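You operate a simulated robot arm through the tools that you are given. There is no shell and no other tool.

Carry out the task below with a simulated robot arm. There is one attempt and no reset: what you move stays moved.

TASK
Square up the corner on the trestle and clamp it.
Fine: lay the set square in the corner, turn the corner wheel till the gauge shows 0 MM, clamp, put the square back.

It is judged by the outcome, as a careful person would: the job done as asked, and still so three seconds after it is handed in. It fails if anything else is knocked over, pushed out of place, dropped, spilled or broken.

THE ROBOT
A 7-joint arm with a two-finger parallel gripper, fixed in place. Base frame: the origin is on the floor under the middle of its stand, x ahead of it, y to its left, z up; the work surface is at about z = 780. Readings come in mm, degrees, newtons and seconds.
With the tool pointing down near the work surface it reaches from about 300 to 700 mm from the base axis. Its first joint turns from -66.0 to 66.0 degrees. Payload 1.57 kg.
The tool frame sits at the grasp point between the pads (the TCP): z along the fingers, y along the line on which they close. The tips reach 30 mm beyond it. The gripper opens to 110 mm. The fingers are 24 mm wide and 12 mm thick; the gripper's body (48 by 112 mm) begins 78 mm behind the TCP.
Orientation is told as [roll, pitch, yaw] about the base's x, y, z axes, in that order, counted from this pose: with the fingers straight down and closing along the base's y, the tool's x points along the base's -x, its y along +y and its z along -z.

THE INTERFACE
- The arm moves only by the tool servo_tool. Its argument "targets" is a list of rows, each an object of numbers (a shift or turn left out is 0, a gripper value left out holds the last): "ax", "ay", "az": the turn, a rotation vector about the base's x, y, z in rad; "tx", "ty", "tz": the shift along the base's x, y, z in cm; "jaw": the finger opening in cm, from 0 to 11. In form: [{"ax": .., "ay": .., "az": .., "tx": .., "ty": .., "tz": .., "jaw": ..}, ...]. A call has 1 to 20 rows; each row shifts and turns the commanded pose from where the row before left it. Each row takes 0.2 s and may step no farther than 50 mm and 8.6 degrees from the row before; otherwise, or with a gripper value out of range, the whole call is refused. A pose out of reach is approached as far as the arm can. The call stops where the force on the tool passes 40 N (or 10 N more than at its start, if that is more) or the arm is blocked; 0.2 s more then pass. The fingers move at their own pace (about 108 mm/s each) and stop on an object; they squeeze with about 43 N. The grip force told is the motor's: it shows also when the fingers shut on nothing. Time passes only in rows, and 0.2 s behind the last, so rows that do not move let the fingers close. The reply holds the time, the measured pose of the TCP, the force on the tool along the base axes, the opening and the grip force, in the units named above and with some noise, with the torque about the TCP (base axes, N m) and any sound that the robot's microphone picked up.
- Cameras (640 x 400 px; columns grow to the right, rows downward): "scene" is fixed at [167.4, -398.5, 1396.1]; the picture's right is [0.72, -0.69, 0.00], its down [-0.44, -0.46, -0.77] and it looks along [0.53, 0.56, -0.64] (base axes); focal length 214 px, centre (320, 200). "wrist" rides on the gripper at [70, 16, -141] in the tool frame; the picture's right is [-0.23, 0.97, 0.00], its down [-0.85, -0.20, -0.48] and it looks along [-0.47, -0.11, 0.88] (tool axes); focal length 222 px, centre (320, 200). There is no depth. A picture from a camera that has moved, and an enlarged one, comes with that camera's place and axes in the base frame and with its lens.
- camera(camera): a new picture of that camera. No time passes.
- zoom(camera, box): a new picture of the part [left, top, right, bottom] of that camera's present view, enlarged. No time passes.
- sign_off(): hands the job in; it is judged then, once.

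Places have to be worked out from the pictures, the camera data and where the tool is seen. Open the gripper and draw the arm clear of the work before you hand the job in, unless the task says otherwise.

The tools are called by a JSON object that holds its "fn" and its "kwargs". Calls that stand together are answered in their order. servo_tool: Moves the arm, as the interface text tells. Its arguments: {"type":"object","properties":{"targets":{"type":"array","items":{"type":"object","properties":{"ax":{"type":"number"},"ay":{"type":"number"},"az":{"type":"number"},"tx":{"type":"number"},"ty":{"type":"number"},"tz":{"type":"number"},"jaw":{"type":"number"}}}}},"required":["targets"]} The other tools are called the same way: camera (camera) takes a picture; zoom (camera, box) takes an enlarged picture of a part of a camera's view; sign_off () hands the job in.

At the start:

```text
t: 0.0
tool_pos: [416.0, 163.2, 1255.1]
tool_rot: [0.0, 0.0, 0.0]
force: [-0.5, -0.2, 0.0]
ft_torque: [0.0, -0.02, -0.04]
opening: 110.1
grip_force: 0.0
```

scene: 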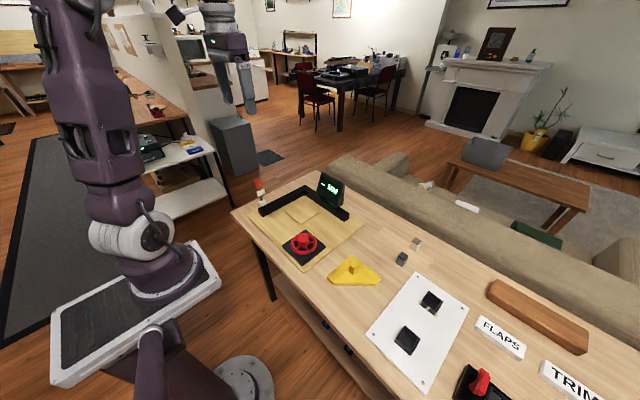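
wrist: 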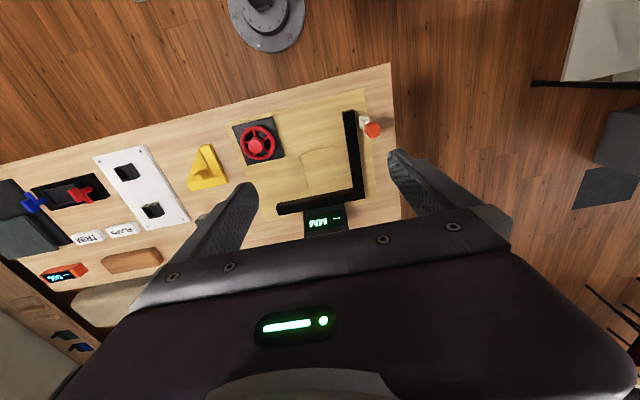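

I see the trestle with a yellow set square, a black corner frame, a red wheel, a gauge, and a small orange-topped item (probably the clamp). I'll zoom in to see them in detail.

{"fn": "zoom", "kwargs": {"camera": "scene", "box": [220, 160, 420, 285]}}

{"fn": "zoom", "kwargs": {"camera": "wrist", "box": [170, 70, 430, 240]}}

{"fn": "zoom", "kwargs": {"camera": "scene", "box": [240, 165, 360, 240]}}

```text
3.20 times, centred on (320, 222) of scene
camera zoom: at [167.4, -398.5, 1396.1], right [0.72, -0.69, 0.0], down [-0.44, -0.46, -0.77], along [0.53, 0.56, -0.64], focal length 686 px, centre (320, 128)
```

zoom: 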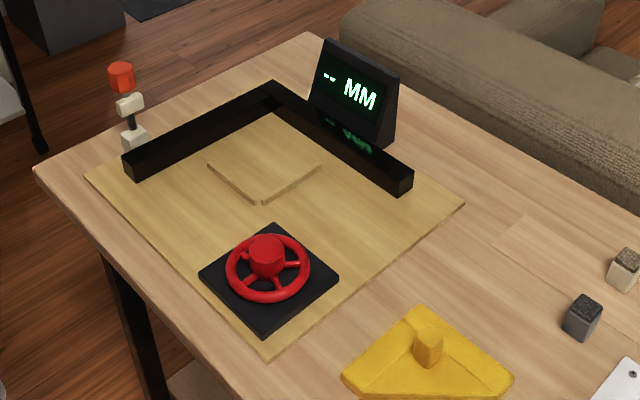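

```text
2.35 times, centred on (300, 155) of wrist
camera zoom: at [346.9, 179.7, 1396.6], right [0.23, 0.97, 0.0], down [0.85, -0.2, 0.48], along [0.47, -0.11, -0.88], focal length 523 px, centre (367, 306)
```

zoom: 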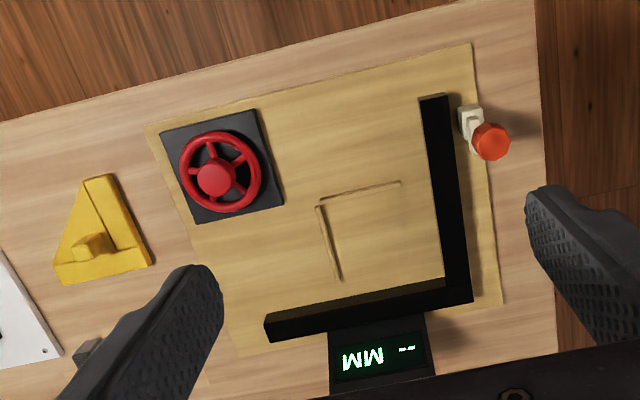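

```text
5.33 times, centred on (300, 202) of scene
camera zoom: at [167.4, -398.5, 1396.1], right [0.72, -0.69, 0.0], down [-0.44, -0.46, -0.77], along [0.53, 0.56, -0.64], focal length 1144 px, centre (427, 187)
```

zoom: 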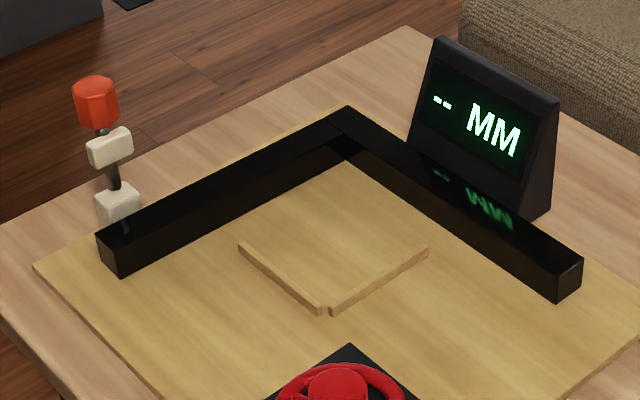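

The set square (yellow, with a tab handle) lies near (510,-190). The frame's corner is near (680,225), the wheel near (456,-13), and the upright clamp lever near (467,266) with its knob at z≈910. I'll lower the arm for a closer look at the clamp and corner.

{"fn": "servo_tool", "kwargs": {"targets": [{"tz": -4, "tx": -1.5}, {"tz": -4, "tx": -1.5}, {"tz": -4, "tx": -1.5}, {"tz": -4, "tx": -1.5}]}}

{"fn": "camera", "kwargs": {"camera": "wrist"}}

{"fn": "zoom", "kwargs": {"camera": "scene", "box": [310, 240, 410, 302]}}

```text
t: 1.0
tool_pos: [357.1, 162.0, 1092.8]
tool_rot: [0.1, 0.0, 0.1]
force: [-0.5, 0.1, 0.0]
ft_torque: [-0.03, 0.02, 0.01]
opening: 110.1
grip_force: 0.0
```

```text
taken
camera wrist: at [286.9, 179.4, 1234.8], right [0.23, 0.97, 0.0], down [0.85, -0.2, 0.48], along [0.47, -0.11, -0.88], focal length 222 px, centre (320, 200)
```

wrist: 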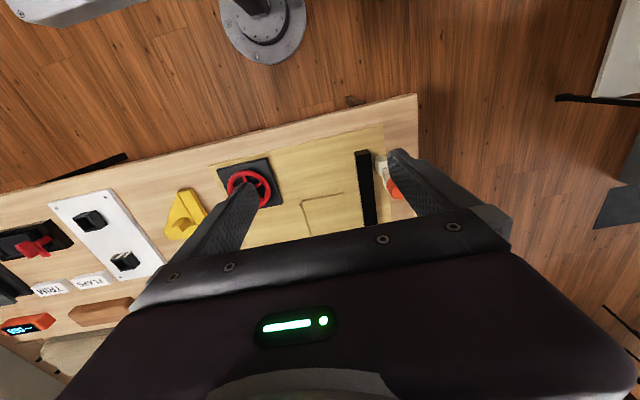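

```text
6.40 times, centred on (360, 271) of scene
camera zoom: at [167.4, -398.5, 1396.1], right [0.72, -0.69, 0.0], down [-0.44, -0.46, -0.77], along [0.53, 0.56, -0.64], focal length 1373 px, centre (64, -254)
```

zoom: 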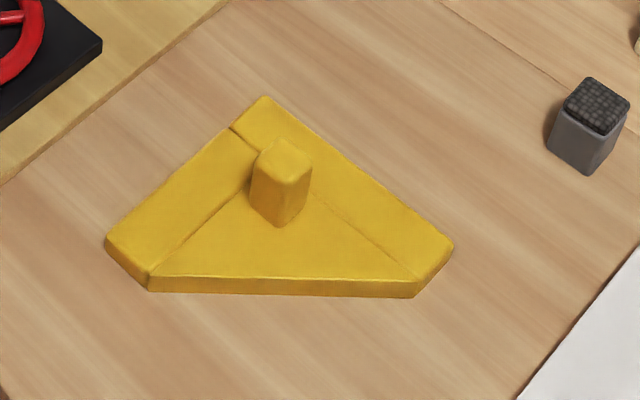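

The square lies axis-aligned with its right angle at about (546,-151) and legs of about 120 mm. Its handle is about 18 mm across at (501,-196). Next I'll move above the clamp and frame to see the clamp's mechanism.

{"fn": "servo_tool", "kwargs": {"targets": [{"tx": 3, "ty": 1, "tz": 1}, {"tx": 3, "ty": 1, "tz": 1}, {"tx": 3, "ty": 1, "tz": 1}, {"tx": 3, "ty": 1, "tz": 1}]}}

{"fn": "camera", "kwargs": {"camera": "wrist"}}

{"fn": "zoom", "kwargs": {"camera": "scene", "box": [240, 170, 300, 208]}}

```text
t: 2.0
tool_pos: [477.1, 201.6, 1136.2]
tool_rot: [-0.1, 0.0, -0.1]
force: [-0.2, -0.3, 0.0]
ft_torque: [0.01, 0.03, 0.0]
opening: 110.0
grip_force: 0.0
```

```text
taken
camera wrist: at [407.5, 219.0, 1277.3], right [0.23, 0.97, 0.0], down [0.85, -0.2, 0.48], along [0.47, -0.11, -0.88], focal length 222 px, centre (320, 200)
```

wrist: 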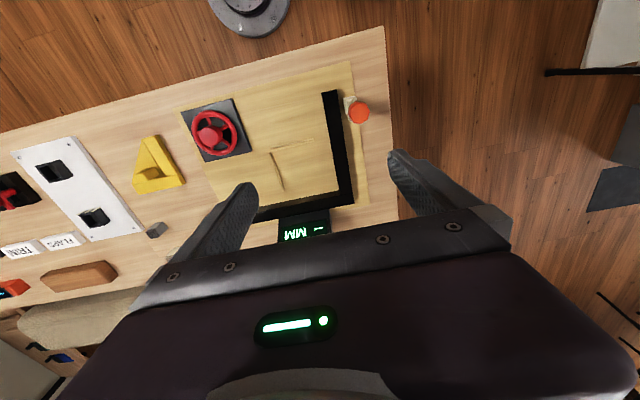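

```text
10.53 times, centred on (270, 189) of scene
camera zoom: at [167.4, -398.5, 1396.1], right [0.72, -0.69, 0.0], down [-0.44, -0.46, -0.77], along [0.53, 0.56, -0.64], focal length 2258 px, centre (846, 316)
```

zoom: 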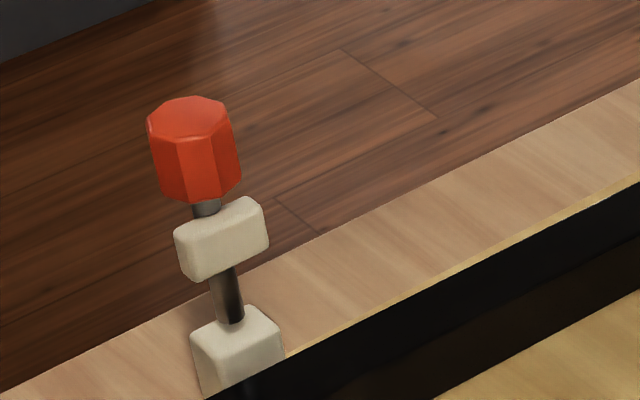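

{"fn": "zoom", "kwargs": {"camera": "wrist", "box": [310, 70, 400, 126]}}

{"fn": "zoom", "kwargs": {"camera": "wrist", "box": [170, 50, 400, 250]}}

```text
7.11 times, centred on (355, 98) of wrist
camera zoom: at [407.5, 219.0, 1277.3], right [0.23, 0.97, 0.0], down [0.85, -0.2, 0.48], along [0.47, -0.11, -0.88], focal length 1580 px, centre (71, 925)
```

zoom: 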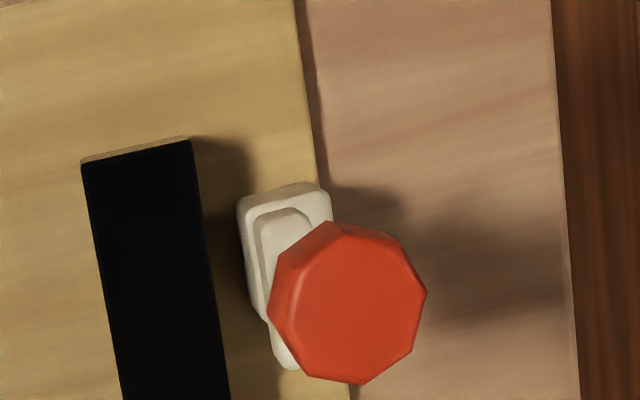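

```text
2.00 times, centred on (285, 150) of wrist
camera zoom: at [407.5, 219.0, 1277.3], right [0.23, 0.97, 0.0], down [0.85, -0.2, 0.48], along [0.47, -0.11, -0.88], focal length 444 px, centre (390, 300)
```

zoom: 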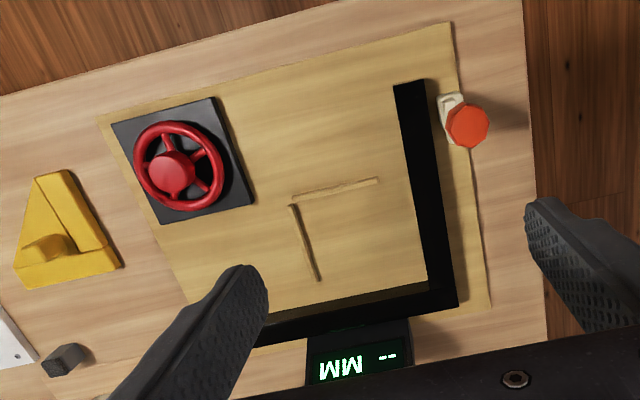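

The clamp looks like an upright lever: base block to z≈820, a cream pad at z≈863, and a knob with its top at z≈922 near (466,266). It probably swings over the frame arm toward -y. Next I'll zoom in on the wheel and the corner.

{"fn": "zoom", "kwargs": {"camera": "scene", "box": [275, 222, 335, 260]}}

{"fn": "zoom", "kwargs": {"camera": "wrist", "box": [170, 90, 260, 170]}}

{"fn": "zoom", "kwargs": {"camera": "scene", "box": [280, 175, 350, 220]}}

{"fn": "zoom", "kwargs": {"camera": "wrist", "box": [260, 120, 380, 220]}}

```text
10.53 times, centred on (305, 241) of scene
camera zoom: at [167.4, -398.5, 1396.1], right [0.72, -0.69, 0.0], down [-0.44, -0.46, -0.77], along [0.53, 0.56, -0.64], focal length 2258 px, centre (478, -232)
```

zoom: 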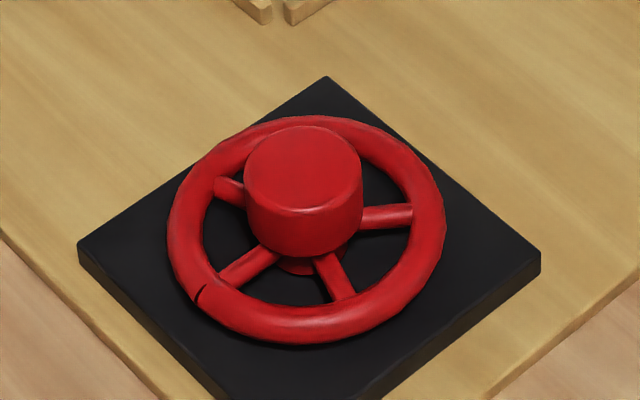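

```text
5.00 times, centred on (215, 130) of wrist
camera zoom: at [407.5, 219.0, 1277.3], right [0.23, 0.97, 0.0], down [0.85, -0.2, 0.48], along [0.47, -0.11, -0.88], focal length 1111 px, centre (845, 550)
```

zoom: 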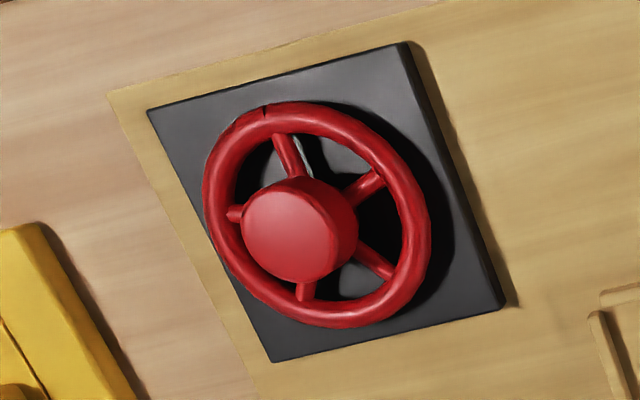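

```text
8.89 times, centred on (315, 198) of scene
camera zoom: at [167.4, -398.5, 1396.1], right [0.72, -0.69, 0.0], down [-0.44, -0.46, -0.77], along [0.53, 0.56, -0.64], focal length 1906 px, centre (364, 222)
```

zoom: 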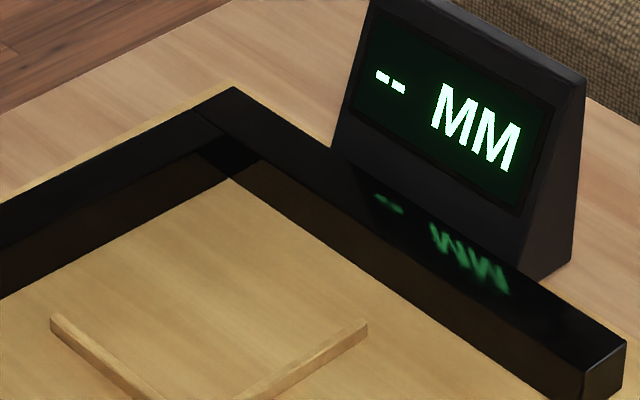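

```text
4.00 times, centred on (320, 170) of wrist
camera zoom: at [407.5, 219.0, 1277.3], right [0.23, 0.97, 0.0], down [0.85, -0.2, 0.48], along [0.47, -0.11, -0.88], focal length 888 px, centre (320, 320)
```

zoom: 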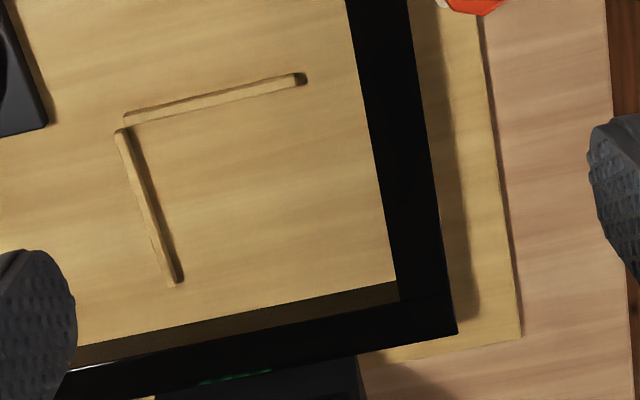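

The wheel hub is at about (455.5,-11.7), about 39 mm across, with its top at z≈831, well above the rim top at about 806, so it can be gripped. The frame's inner corner is near (653,211). I'll move over the square's handle and measure it up close.

{"fn": "servo_tool", "kwargs": {"targets": [{"ty": -4, "tx": 0.24, "tz": -1}, {"ty": -4, "tx": 0.24, "tz": -1}, {"ty": -4, "tx": 0.24, "tz": -1}, {"ty": -4, "tx": 0.24, "tz": -1}, {"ty": -4, "tx": 0.24, "tz": -1}, {"ty": -4, "tx": 0.24, "tz": -2.5}, {"ty": -4, "tx": 0.24, "tz": -2.5}, {"ty": -4, "tx": 0.24, "tz": -2.5}, {"ty": -4, "tx": 0.24, "tz": -2.5}, {"ty": -3.8, "tx": 0.24, "tz": -2.5}]}}

{"fn": "camera", "kwargs": {"camera": "wrist"}}

{"fn": "zoom", "kwargs": {"camera": "wrist", "box": [230, 90, 410, 250]}}

```text
t: 4.2
tool_pos: [500.6, -195.7, 961.2]
tool_rot: [0.0, 0.1, -0.1]
force: [-0.2, 0.3, -0.2]
ft_torque: [0.04, 0.0, -0.01]
opening: 109.8
grip_force: 0.1
```

```text
taken
camera wrist: at [431.7, -179.9, 1101.6], right [0.23, 0.97, 0.0], down [0.85, -0.2, 0.48], along [0.47, -0.11, -0.88], focal length 222 px, centre (320, 200)
```

wrist: 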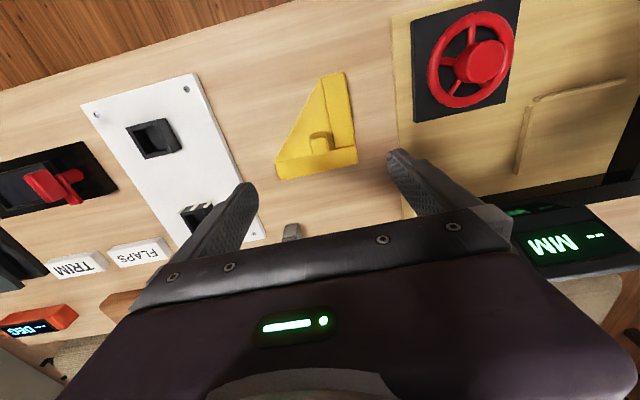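

```text
2.50 times, centred on (320, 170) of wrist
camera zoom: at [431.7, -179.9, 1101.6], right [0.23, 0.97, 0.0], down [0.85, -0.2, 0.48], along [0.47, -0.11, -0.88], focal length 555 px, centre (320, 275)
```

zoom: 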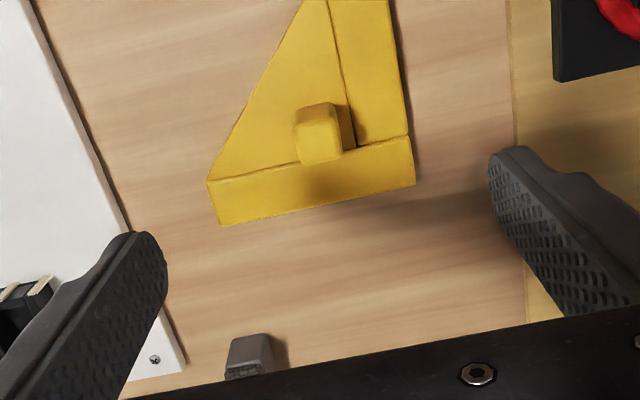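

{"fn": "zoom", "kwargs": {"camera": "wrist", "box": [270, 60, 370, 190]}}

{"fn": "zoom", "kwargs": {"camera": "wrist", "box": [300, 120, 350, 160]}}

```text
3.08 times, centred on (320, 125) of wrist
camera zoom: at [431.7, -179.9, 1101.6], right [0.23, 0.97, 0.0], down [0.85, -0.2, 0.48], along [0.47, -0.11, -0.88], focal length 684 px, centre (320, 431)
```

zoom: 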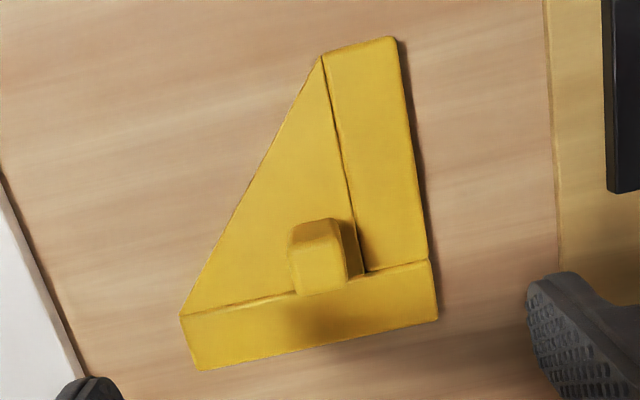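

```text
10.00 times, centred on (325, 140) of wrist
camera zoom: at [431.7, -179.9, 1101.6], right [0.23, 0.97, 0.0], down [0.85, -0.2, 0.48], along [0.47, -0.11, -0.88], focal length 2221 px, centre (270, 800)
```

zoom: 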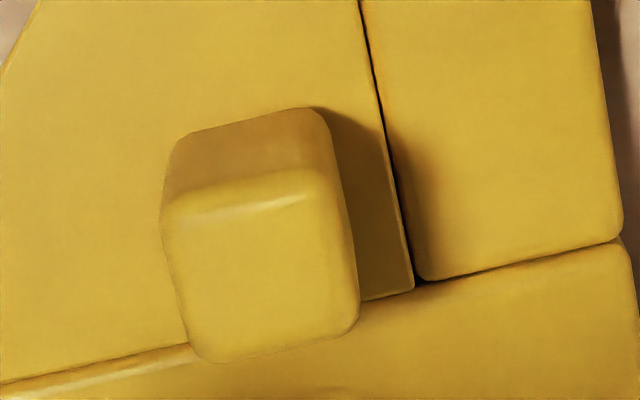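

The handle's top face is about 21 mm across, centred near (506,-198.5) with its top at about z 817–830. The square is aligned with the axes to within about 0.2°. I'll narrow the gripper and descend partway, then check the alignment.

{"fn": "servo_tool", "kwargs": {"targets": [{"tx": 0.2, "ty": -0.1, "tz": -4, "jaw": 6}, {"tx": 0.2, "ty": -0.1, "tz": -4}, {"tz": -0.6}]}}

{"fn": "camera", "kwargs": {"camera": "wrist"}}

{"fn": "zoom", "kwargs": {"camera": "wrist", "box": [250, 120, 390, 220]}}

{"fn": "zoom", "kwargs": {"camera": "scene", "box": [310, 230, 410, 302]}}

```text
t: 5.0
tool_pos: [505.1, -198.5, 875.0]
tool_rot: [0.0, 0.1, -0.2]
force: [0.3, 0.3, 0.7]
ft_torque: [0.0, -0.01, -0.03]
opening: 59.9
grip_force: 0.1
```

```text
taken
camera wrist: at [435.5, -181.5, 1015.4], right [0.23, 0.97, 0.0], down [0.85, -0.2, 0.48], along [0.47, -0.11, -0.88], focal length 222 px, centre (320, 200)
```

wrist: 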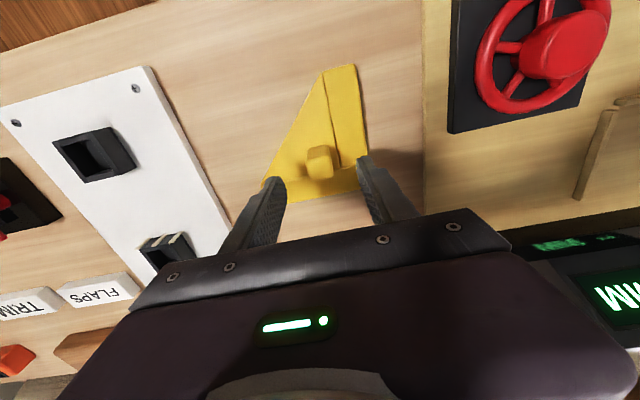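

```text
4.00 times, centred on (320, 170) of wrist
camera zoom: at [435.5, -181.5, 1015.4], right [0.23, 0.97, 0.0], down [0.85, -0.2, 0.48], along [0.47, -0.11, -0.88], focal length 888 px, centre (320, 320)
```

zoom: 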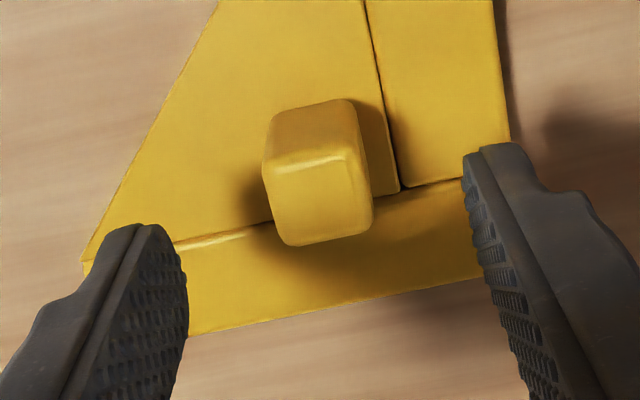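

```text
5.56 times, centred on (360, 266) of scene
camera zoom: at [167.4, -398.5, 1396.1], right [0.72, -0.69, 0.0], down [-0.44, -0.46, -0.77], along [0.53, 0.56, -0.64], focal length 1192 px, centre (98, -167)
```

zoom: 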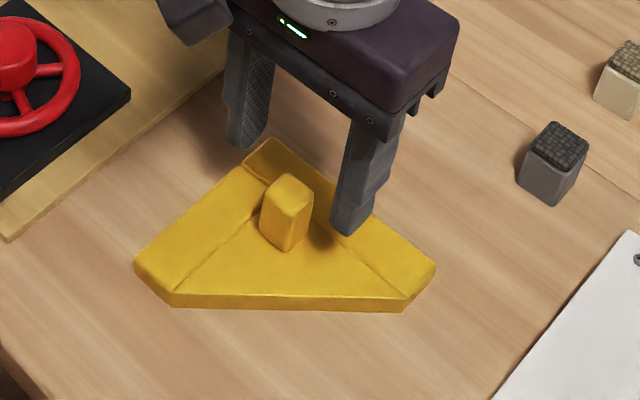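

The handle is centred between the fingers at about (505.5,-198.5), and the plate top is near z≈790. I'll descend so the tips stop just above the plate, then close on the handle.

{"fn": "servo_tool", "kwargs": {"targets": [{"tz": -2.5, "jaw": 5}, {"tz": -2, "jaw": 4.5}, {"tz": -0.3}, {"jaw": 3}, {"jaw": 1}, {"jaw": 1}, {"jaw": 1}]}}

{"fn": "zoom", "kwargs": {"camera": "scene", "box": [310, 230, 410, 302]}}

{"fn": "zoom", "kwargs": {"camera": "wrist", "box": [250, 120, 390, 220]}}

```text
t: 6.6
tool_pos: [504.3, -197.6, 826.1]
tool_rot: [0.1, 0.0, -0.1]
force: [0.9, -0.3, 0.7]
ft_torque: [-0.04, 0.0, 0.01]
opening: 21.6
grip_force: 35.2
```

```text
5.56 times, centred on (360, 266) of scene
camera zoom: at [167.4, -398.5, 1396.1], right [0.72, -0.69, 0.0], down [-0.44, -0.46, -0.77], along [0.53, 0.56, -0.64], focal length 1192 px, centre (98, -167)
```

zoom: 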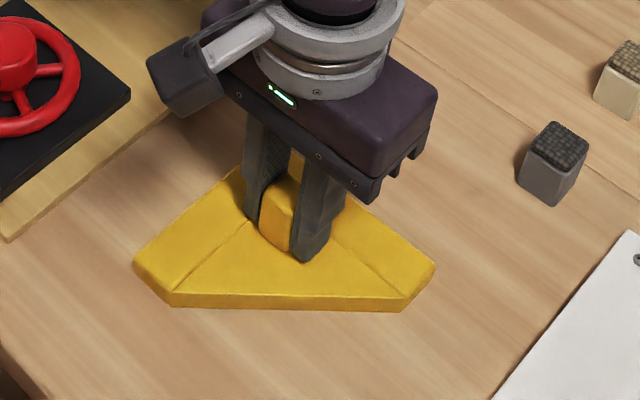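

```text
4.00 times, centred on (320, 170) of wrist
camera zoom: at [434.9, -180.8, 967.6], right [0.23, 0.97, 0.0], down [0.85, -0.2, 0.48], along [0.47, -0.11, -0.88], focal length 888 px, centre (320, 320)
```

zoom: 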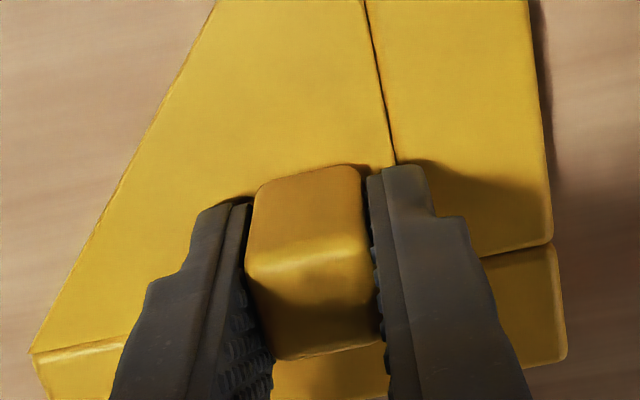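

It's gripped at 21.6 mm with TCP at about (504.5,-198,826.5), which is the home pose for the return. I'll lift it straight up.

{"fn": "servo_tool", "kwargs": {"targets": [{"tz": 1}, {"tz": 2}, {"tz": 3}, {"tz": 3}, {"tz": 1}]}}

{"fn": "camera", "kwargs": {"camera": "scene"}}

```text
t: 7.8
tool_pos: [504.7, -197.7, 926.3]
tool_rot: [0.0, 0.0, -0.2]
force: [-0.1, 1.2, 0.7]
ft_torque: [-0.04, -0.04, 0.03]
opening: 10.2
grip_force: 0.1
```

```text
taken
```

scene: 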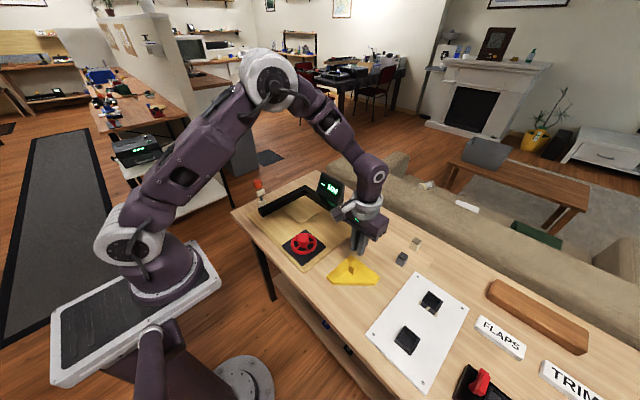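

The gripper shows 10 mm and no grip force, so the handle slipped out. I'll check where the square is now.

{"fn": "zoom", "kwargs": {"camera": "scene", "box": [310, 230, 410, 302]}}

{"fn": "zoom", "kwargs": {"camera": "wrist", "box": [230, 60, 400, 230]}}

```text
5.56 times, centred on (360, 266) of scene
camera zoom: at [167.4, -398.5, 1396.1], right [0.72, -0.69, 0.0], down [-0.44, -0.46, -0.77], along [0.53, 0.56, -0.64], focal length 1192 px, centre (98, -167)
```

zoom: 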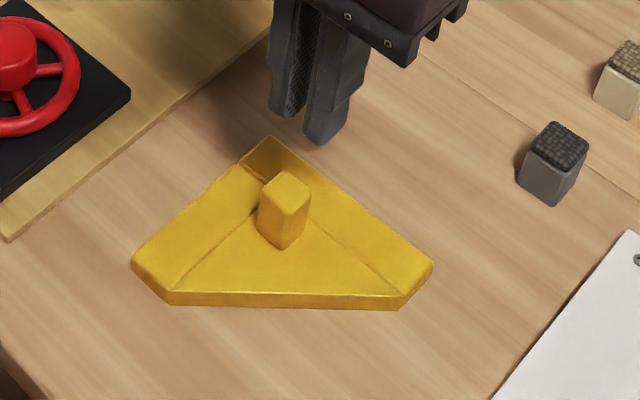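

```text
2.35 times, centred on (315, 145) of wrist
camera zoom: at [434.9, -181.6, 1067.9], right [0.23, 0.97, 0.0], down [0.85, -0.2, 0.48], along [0.47, -0.11, -0.88], focal length 523 px, centre (332, 329)
```

zoom: 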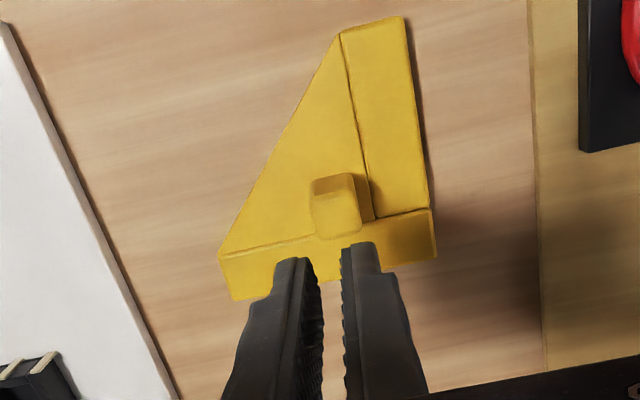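

The square is essentially where it was (shifted about 1–1.5 mm). I'll reopen, go back down slightly lower, squeeze fully (jaw 0) with time to settle, and then lift slowly.

{"fn": "servo_tool", "kwargs": {"targets": [{"jaw": 5, "tz": -2}, {"jaw": 5, "tz": -4}, {"jaw": 5, "tz": -3}, {"tz": -1.0}, {"tz": -0.3}]}}

{"fn": "zoom", "kwargs": {"camera": "wrist", "box": [250, 120, 390, 220]}}

{"fn": "zoom", "kwargs": {"camera": "scene", "box": [330, 240, 380, 280]}}

```text
t: 9.0
tool_pos: [503.2, -198.6, 824.5]
tool_rot: [0.1, -0.1, -0.1]
force: [-5.3, 1.2, 14.1]
ft_torque: [0.28, 0.23, 0.1]
opening: 50.4
grip_force: 0.6
stopped in row 5: the force on the tool passed its limit at 48 N (the readings are from after the stop); the commanded pose is now the measured one
```

```text
4.00 times, centred on (320, 170) of wrist
camera zoom: at [434.5, -181.3, 967.1], right [0.23, 0.97, 0.0], down [0.85, -0.2, 0.48], along [0.47, -0.11, -0.88], focal length 888 px, centre (320, 320)
```

zoom: 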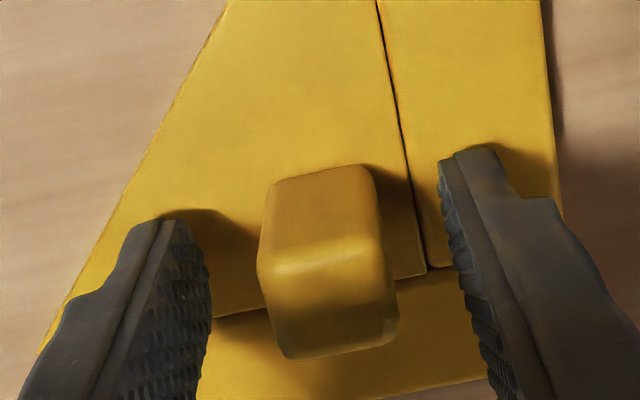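

```text
10.00 times, centred on (355, 260) of scene
camera zoom: at [167.0, -398.4, 1396.2], right [0.72, -0.69, 0.0], down [-0.44, -0.46, -0.77], along [0.53, 0.56, -0.64], focal length 2145 px, centre (-30, -400)
```

zoom: 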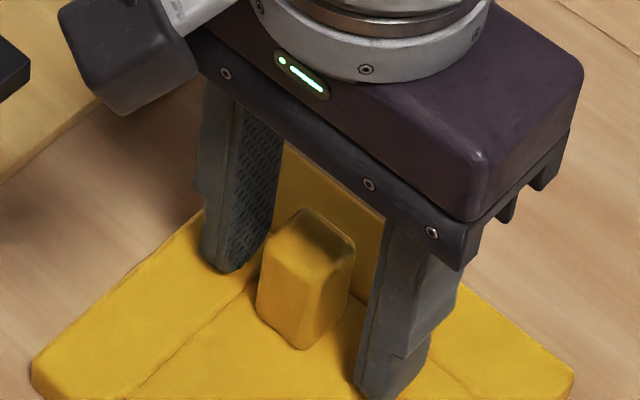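

The tips touched the plate at about z 794.5. The handle also sits about 3 mm further toward -x than the finger centre. I'll back up 1.5 mm, shift -2.5 mm in x, squeeze fully and raise slowly, checking readings.

{"fn": "servo_tool", "kwargs": {"targets": [{"tz": 0.15, "tx": -0.25}, {"jaw": 3.5}, {"jaw": 0}, {"jaw": 0}, {"jaw": 0}, {"jaw": 0}, {"jaw": 0}]}}

{"fn": "zoom", "kwargs": {"camera": "wrist", "box": [250, 120, 390, 220]}}

{"fn": "zoom", "kwargs": {"camera": "scene", "box": [330, 240, 380, 280]}}

```text
t: 10.6
tool_pos: [501.2, -198.6, 826.8]
tool_rot: [0.0, -0.2, 0.0]
force: [-0.4, -0.6, 0.5]
ft_torque: [0.08, -0.09, 0.06]
opening: 21.7
grip_force: 34.6
```

```text
4.00 times, centred on (320, 170) of wrist
camera zoom: at [432.2, -181.5, 968.4], right [0.23, 0.97, 0.0], down [0.85, -0.2, 0.48], along [0.47, -0.11, -0.88], focal length 888 px, centre (320, 320)
```

zoom: 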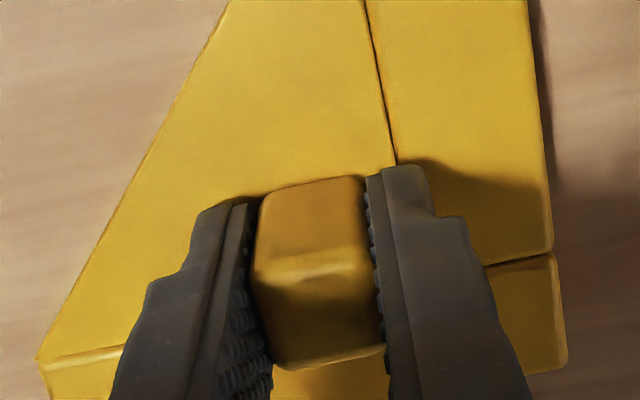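

```text
10.00 times, centred on (355, 260) of scene
camera zoom: at [167.4, -398.5, 1396.1], right [0.72, -0.69, 0.0], down [-0.44, -0.46, -0.77], along [0.53, 0.56, -0.64], focal length 2145 px, centre (-30, -400)
```

zoom: 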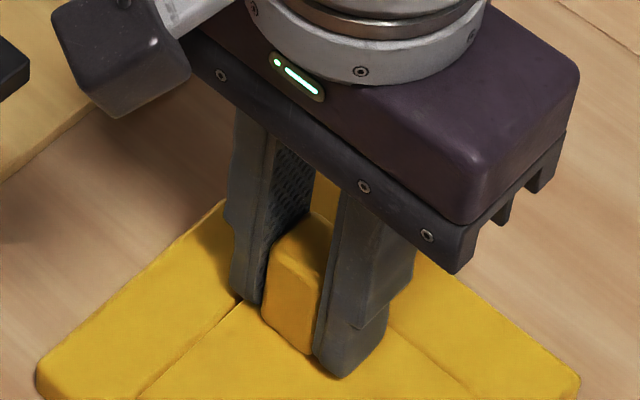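

Now a slow lift, 10 mm in 2.5 mm steps, to see whether the square comes along.

{"fn": "servo_tool", "kwargs": {"targets": [{"tz": 0.2, "jaw": 0}, {"tz": 0.2}, {"tz": 0.3}, {"tz": 0.3}]}}

{"fn": "zoom", "kwargs": {"camera": "scene", "box": [310, 230, 410, 302]}}

```text
t: 11.6
tool_pos: [501.3, -199.1, 836.5]
tool_rot: [0.1, 0.0, -0.1]
force: [0.2, 0.4, -3.4]
ft_torque: [-0.02, -0.01, 0.01]
opening: 21.7
grip_force: 34.3
```

```text
5.56 times, centred on (360, 266) of scene
camera zoom: at [167.4, -398.5, 1396.1], right [0.72, -0.69, 0.0], down [-0.44, -0.46, -0.77], along [0.53, 0.56, -0.64], focal length 1192 px, centre (98, -167)
```

zoom: 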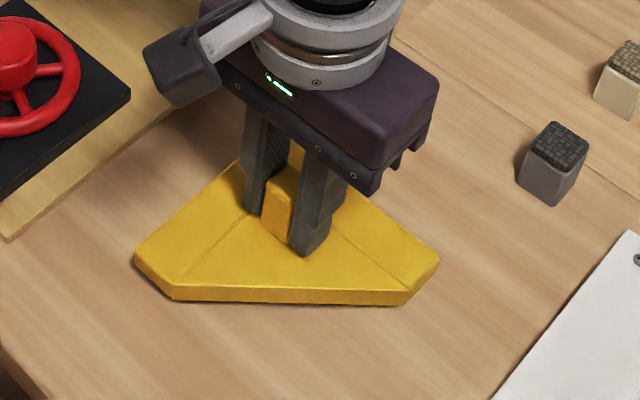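

It's held now, with about 3.4 N of weight showing. I'll keep lifting gently and check for slip.

{"fn": "servo_tool", "kwargs": {"targets": [{"tz": 0.4, "jaw": 0}, {"tz": 0.5}, {"tz": 0.5}, {"tz": 0.5}, {"tz": 0.5}, {"tz": 0.5}, {"tz": 0.3}]}}

{"fn": "zoom", "kwargs": {"camera": "scene", "box": [310, 220, 410, 292]}}

{"fn": "zoom", "kwargs": {"camera": "wrist", "box": [250, 120, 390, 220]}}

```text
t: 13.2
tool_pos: [502.0, -199.6, 869.1]
tool_rot: [-0.1, -0.1, -0.1]
force: [0.7, 0.6, -2.0]
ft_torque: [0.03, -0.01, -0.01]
opening: 21.7
grip_force: 34.7
```

```text
5.56 times, centred on (360, 256) of scene
camera zoom: at [167.4, -398.5, 1396.1], right [0.72, -0.69, 0.0], down [-0.44, -0.46, -0.77], along [0.53, 0.56, -0.64], focal length 1192 px, centre (98, -111)
```

zoom: 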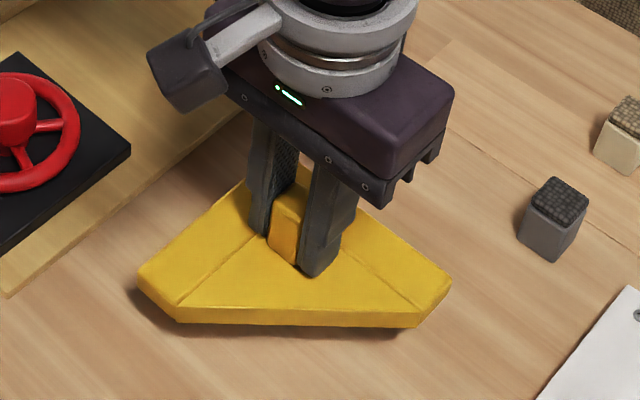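

```text
4.00 times, centred on (320, 170) of wrist
camera zoom: at [432.5, -181.8, 1010.5], right [0.23, 0.97, 0.0], down [0.85, -0.2, 0.48], along [0.47, -0.11, -0.88], focal length 888 px, centre (320, 320)
```

zoom: 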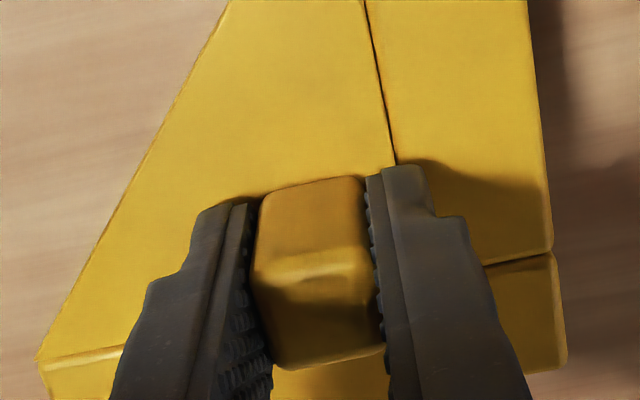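

No slip. The square's right-angle corner sits about (+47,+48) mm from the TCP, and the frame's inner corner is near (653,210). I'll lift a bit more and carry it gently, first in +x (clear of the wheel), then in +y.

{"fn": "servo_tool", "kwargs": {"targets": [{"tz": 0.5, "jaw": 0}, {"tz": 0.8}, {"tz": 0.8, "tx": 0.5}, {"tz": 0.8, "tx": 1.0}, {"tx": 1.2}, {"tx": 1.2}, {"tx": 1.2}, {"tx": 1.2}, {"tx": 1.2, "ty": 0.5}, {"tx": 1.0, "ty": 1}, {"tx": 0.5, "ty": 1.2}, {"tx": 0.3, "ty": 1.5}, {"ty": 1.5}, {"ty": 1.5}, {"ty": 1.5}, {"ty": 1.5}, {"ty": 1.5}, {"ty": 1.5}, {"ty": 1.0}, {"ty": 0.5}]}}

{"fn": "camera", "kwargs": {"camera": "scene"}}

```text
t: 17.4
tool_pos: [593.9, -51.2, 898.1]
tool_rot: [0.0, -0.1, 0.0]
force: [0.7, 0.5, -2.2]
ft_torque: [0.04, 0.01, -0.01]
opening: 22.0
grip_force: 34.7
```

```text
taken
```

scene: 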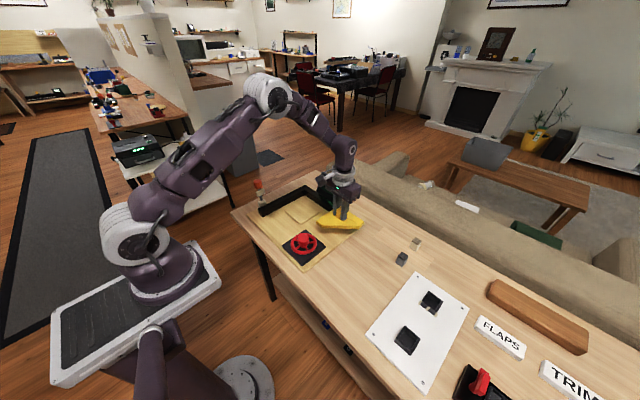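

The square is still held firmly at (594,-51). I'll continue in +y to about y=148, still above the frame height.

{"fn": "servo_tool", "kwargs": {"targets": [{"ty": 0.8, "jaw": 0}, {"ty": 1.4}, {"ty": 1.6}, {"ty": 1.6}, {"ty": 1.6}, {"ty": 1.6}, {"ty": 1.6}, {"ty": 1.6}, {"ty": 1.6}, {"ty": 1.6}, {"ty": 1.6}, {"ty": 1.4}, {"ty": 1.1}, {"ty": 0.8}]}}

{"fn": "camera", "kwargs": {"camera": "wrist"}}

{"fn": "zoom", "kwargs": {"camera": "scene", "box": [250, 150, 370, 250]}}

```text
t: 20.4
tool_pos: [595.1, 148.9, 896.9]
tool_rot: [-0.2, -0.2, 0.0]
force: [0.4, -0.1, -2.4]
ft_torque: [0.01, 0.01, -0.04]
opening: 21.6
grip_force: 34.8
```

```text
taken
camera wrist: at [525.3, 165.3, 1038.6], right [0.23, 0.97, 0.0], down [0.85, -0.2, 0.48], along [0.47, -0.11, -0.88], focal length 222 px, centre (320, 200)
```

wrist: 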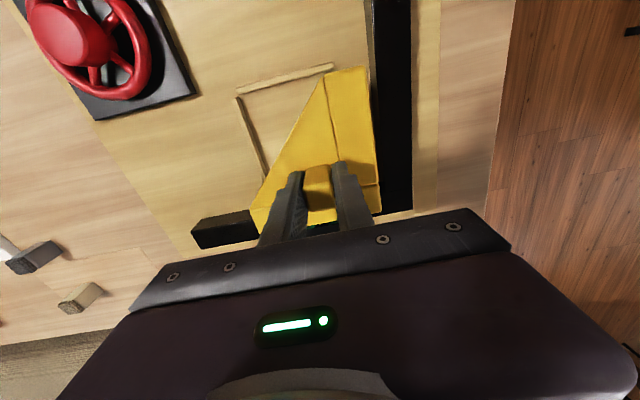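

```text
4.00 times, centred on (310, 200) of scene
camera zoom: at [167.4, -398.5, 1396.1], right [0.72, -0.69, 0.0], down [-0.44, -0.46, -0.77], along [0.53, 0.56, -0.64], focal length 858 px, centre (360, 200)
```

zoom: 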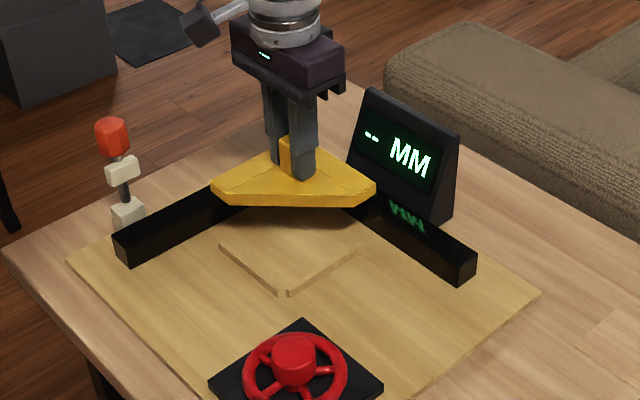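

I'm above the pocket, about 10 mm short of flush in both directions. I'll lower to just above frame height and check the gaps in the wrist view.

{"fn": "servo_tool", "kwargs": {"targets": [{"tz": -0.6, "jaw": 0}, {"tz": -0.8}, {"tz": -0.8}, {"tz": -0.6}, {"tz": -0.4}]}}

{"fn": "zoom", "kwargs": {"camera": "wrist", "box": [230, 60, 430, 240]}}

{"fn": "zoom", "kwargs": {"camera": "scene", "box": [270, 170, 350, 230]}}

```text
t: 21.6
tool_pos: [595.3, 147.6, 866.1]
tool_rot: [-0.1, -0.1, 0.0]
force: [0.7, 0.3, -2.0]
ft_torque: [-0.01, 0.01, 0.02]
opening: 21.6
grip_force: 34.5
```

```text
2.22 times, centred on (330, 150) of wrist
camera zoom: at [525.9, 164.6, 1007.5], right [0.23, 0.97, 0.0], down [0.85, -0.2, 0.48], along [0.47, -0.11, -0.88], focal length 494 px, centre (298, 311)
```

zoom: 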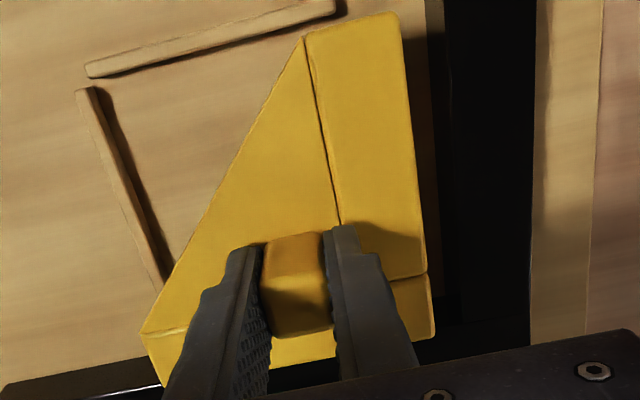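

```text
6.67 times, centred on (310, 200) of scene
camera zoom: at [167.4, -398.5, 1396.1], right [0.72, -0.69, 0.0], down [-0.44, -0.46, -0.77], along [0.53, 0.56, -0.64], focal length 1430 px, centre (387, 200)
```

zoom: 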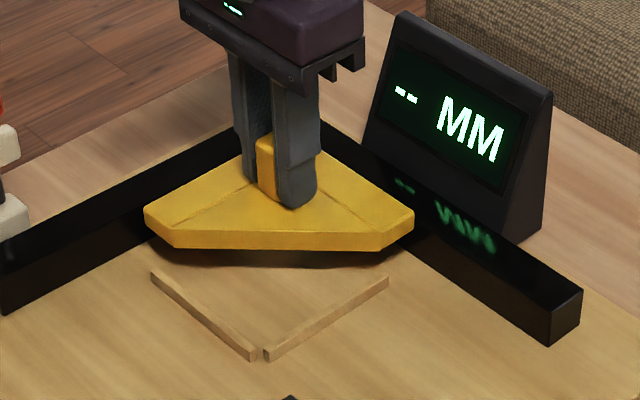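

{"fn": "zoom", "kwargs": {"camera": "wrist", "box": [345, 120, 435, 220]}}

{"fn": "zoom", "kwargs": {"camera": "wrist", "box": [345, 40, 435, 120]}}

{"fn": "zoom", "kwargs": {"camera": "wrist", "box": [220, 170, 320, 250]}}

```text
4.00 times, centred on (390, 170) of wrist
camera zoom: at [525.9, 164.6, 1007.5], right [0.23, 0.97, 0.0], down [0.85, -0.2, 0.48], along [0.47, -0.11, -0.88], focal length 888 px, centre (40, 320)
```

zoom: 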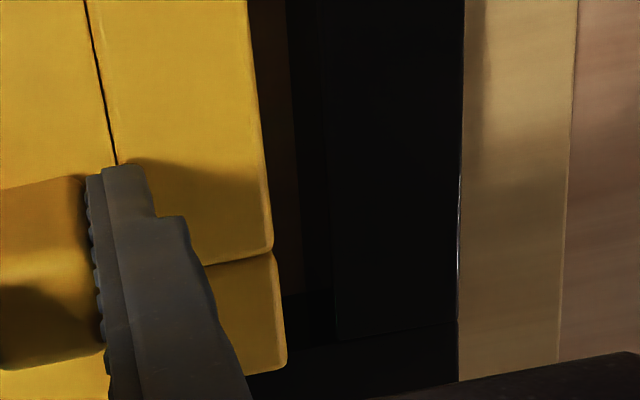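

```text
5.00 times, centred on (390, 80) of wrist
camera zoom: at [525.9, 164.6, 1007.5], right [0.23, 0.97, 0.0], down [0.85, -0.2, 0.48], along [0.47, -0.11, -0.88], focal length 1111 px, centre (-30, 800)
```

zoom: 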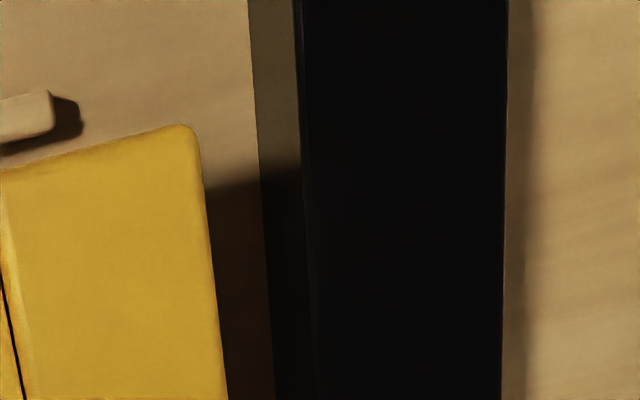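

```text
5.00 times, centred on (270, 210) of wrist
camera zoom: at [525.9, 164.6, 1007.5], right [0.23, 0.97, 0.0], down [0.85, -0.2, 0.48], along [0.47, -0.11, -0.88], focal length 1111 px, centre (570, 150)
```

zoom: 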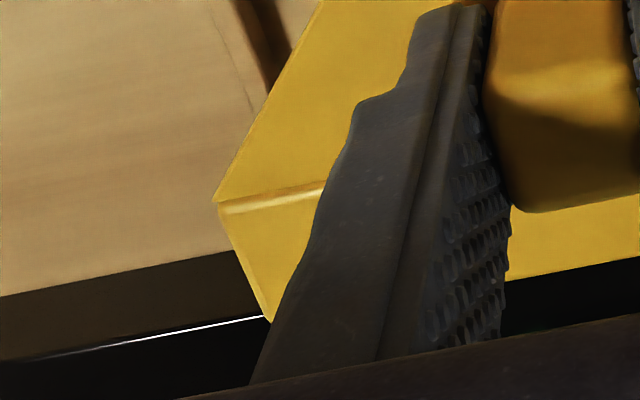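

The x-arm seems opened about 1° relative to the square, while the y-arm's inner face is at x≈652. The inner corner is near (652,210). I'll shift +6/+11 mm, turn +0.8° to line up with the y-arm, and lower to just above the board.

{"fn": "servo_tool", "kwargs": {"targets": [{"tx": 0.3, "ty": 0.5, "az": 0.007, "jaw": 0}, {"tx": 0.3, "ty": 0.6, "az": 0.007}, {"tz": -0.6}, {"tz": -0.8}, {"tz": -0.7}, {"tz": -0.5}, {"tz": -0.3}]}}

{"fn": "zoom", "kwargs": {"camera": "wrist", "box": [230, 60, 430, 240]}}

{"fn": "zoom", "kwargs": {"camera": "scene", "box": [270, 170, 350, 230]}}

```text
t: 22.5
tool_pos: [602.8, 158.4, 862.5]
tool_rot: [0.1, -0.6, 0.9]
force: [0.5, 0.2, 7.3]
ft_torque: [-0.07, -0.44, -0.02]
opening: 21.8
grip_force: 34.4
stopped in row 4: the force on the tool passed its limit at 56 N (the readings are from after the stop); the commanded pose is now the measured one
```

```text
2.22 times, centred on (330, 150) of wrist
camera zoom: at [533.0, 174.9, 1002.9], right [0.21, 0.98, 0.0], down [0.85, -0.19, 0.49], along [0.48, -0.1, -0.87], focal length 494 px, centre (298, 311)
```

zoom: 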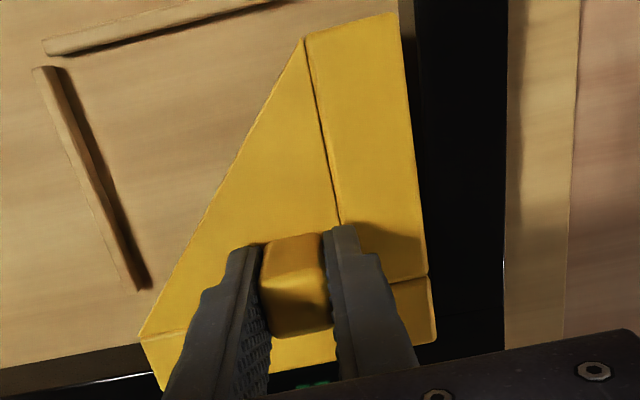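

```text
6.67 times, centred on (310, 200) of scene
camera zoom: at [167.2, -398.5, 1396.1], right [0.72, -0.69, 0.0], down [-0.44, -0.46, -0.77], along [0.53, 0.56, -0.64], focal length 1430 px, centre (387, 200)
```

zoom: 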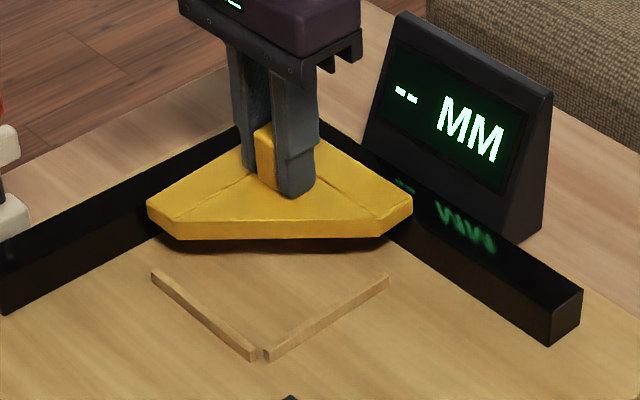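

The square touched the top of the y-arm (torque says the contact is on its +x side), so x was a few mm too far. I'll back up, retreat 5 mm in x, level the tool and look again.

{"fn": "servo_tool", "kwargs": {"targets": [{"tz": 0.5, "jaw": 0}, {"tz": 0.2, "tx": -0.5, "ay": 0.0105}, {"tz": 0}]}}

{"fn": "zoom", "kwargs": {"camera": "wrist", "box": [220, 170, 320, 250]}}

{"fn": "zoom", "kwargs": {"camera": "wrist", "box": [345, 120, 435, 220]}}

{"fn": "zoom", "kwargs": {"camera": "wrist", "box": [345, 40, 435, 120]}}

```text
t: 23.3
tool_pos: [598.5, 159.0, 868.2]
tool_rot: [0.0, 0.1, 0.8]
force: [-0.2, -0.4, -1.8]
ft_torque: [0.03, 0.0, -0.04]
opening: 21.5
grip_force: 34.4
```

```text
5.00 times, centred on (270, 210) of wrist
camera zoom: at [529.4, 174.6, 1009.6], right [0.21, 0.98, 0.0], down [0.86, -0.19, 0.48], along [0.47, -0.1, -0.88], focal length 1111 px, centre (570, 150)
```

zoom: 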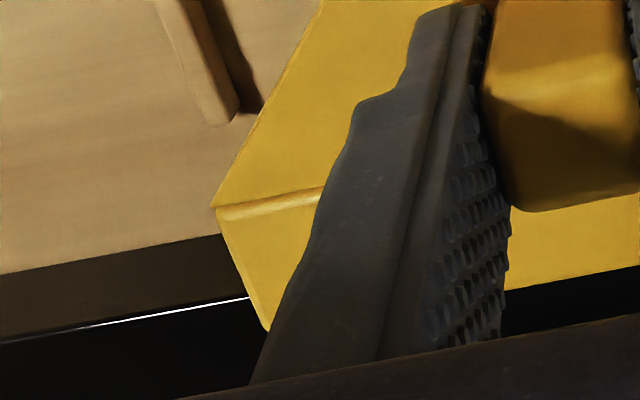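

```text
4.00 times, centred on (390, 170) of wrist
camera zoom: at [529.4, 174.6, 1009.6], right [0.21, 0.98, 0.0], down [0.86, -0.19, 0.48], along [0.47, -0.1, -0.88], focal length 888 px, centre (40, 320)
```

zoom: 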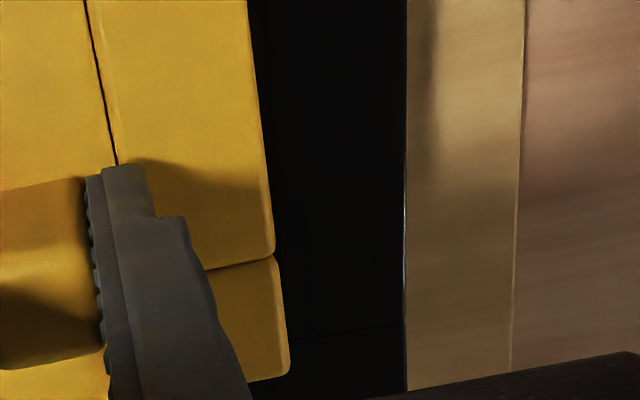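

```text
5.00 times, centred on (390, 80) of wrist
camera zoom: at [529.4, 174.6, 1009.6], right [0.21, 0.98, 0.0], down [0.86, -0.19, 0.48], along [0.47, -0.1, -0.88], focal length 1111 px, centre (-30, 800)
```

zoom: 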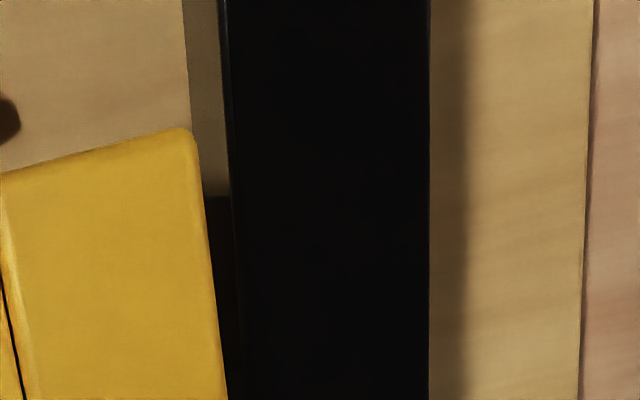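

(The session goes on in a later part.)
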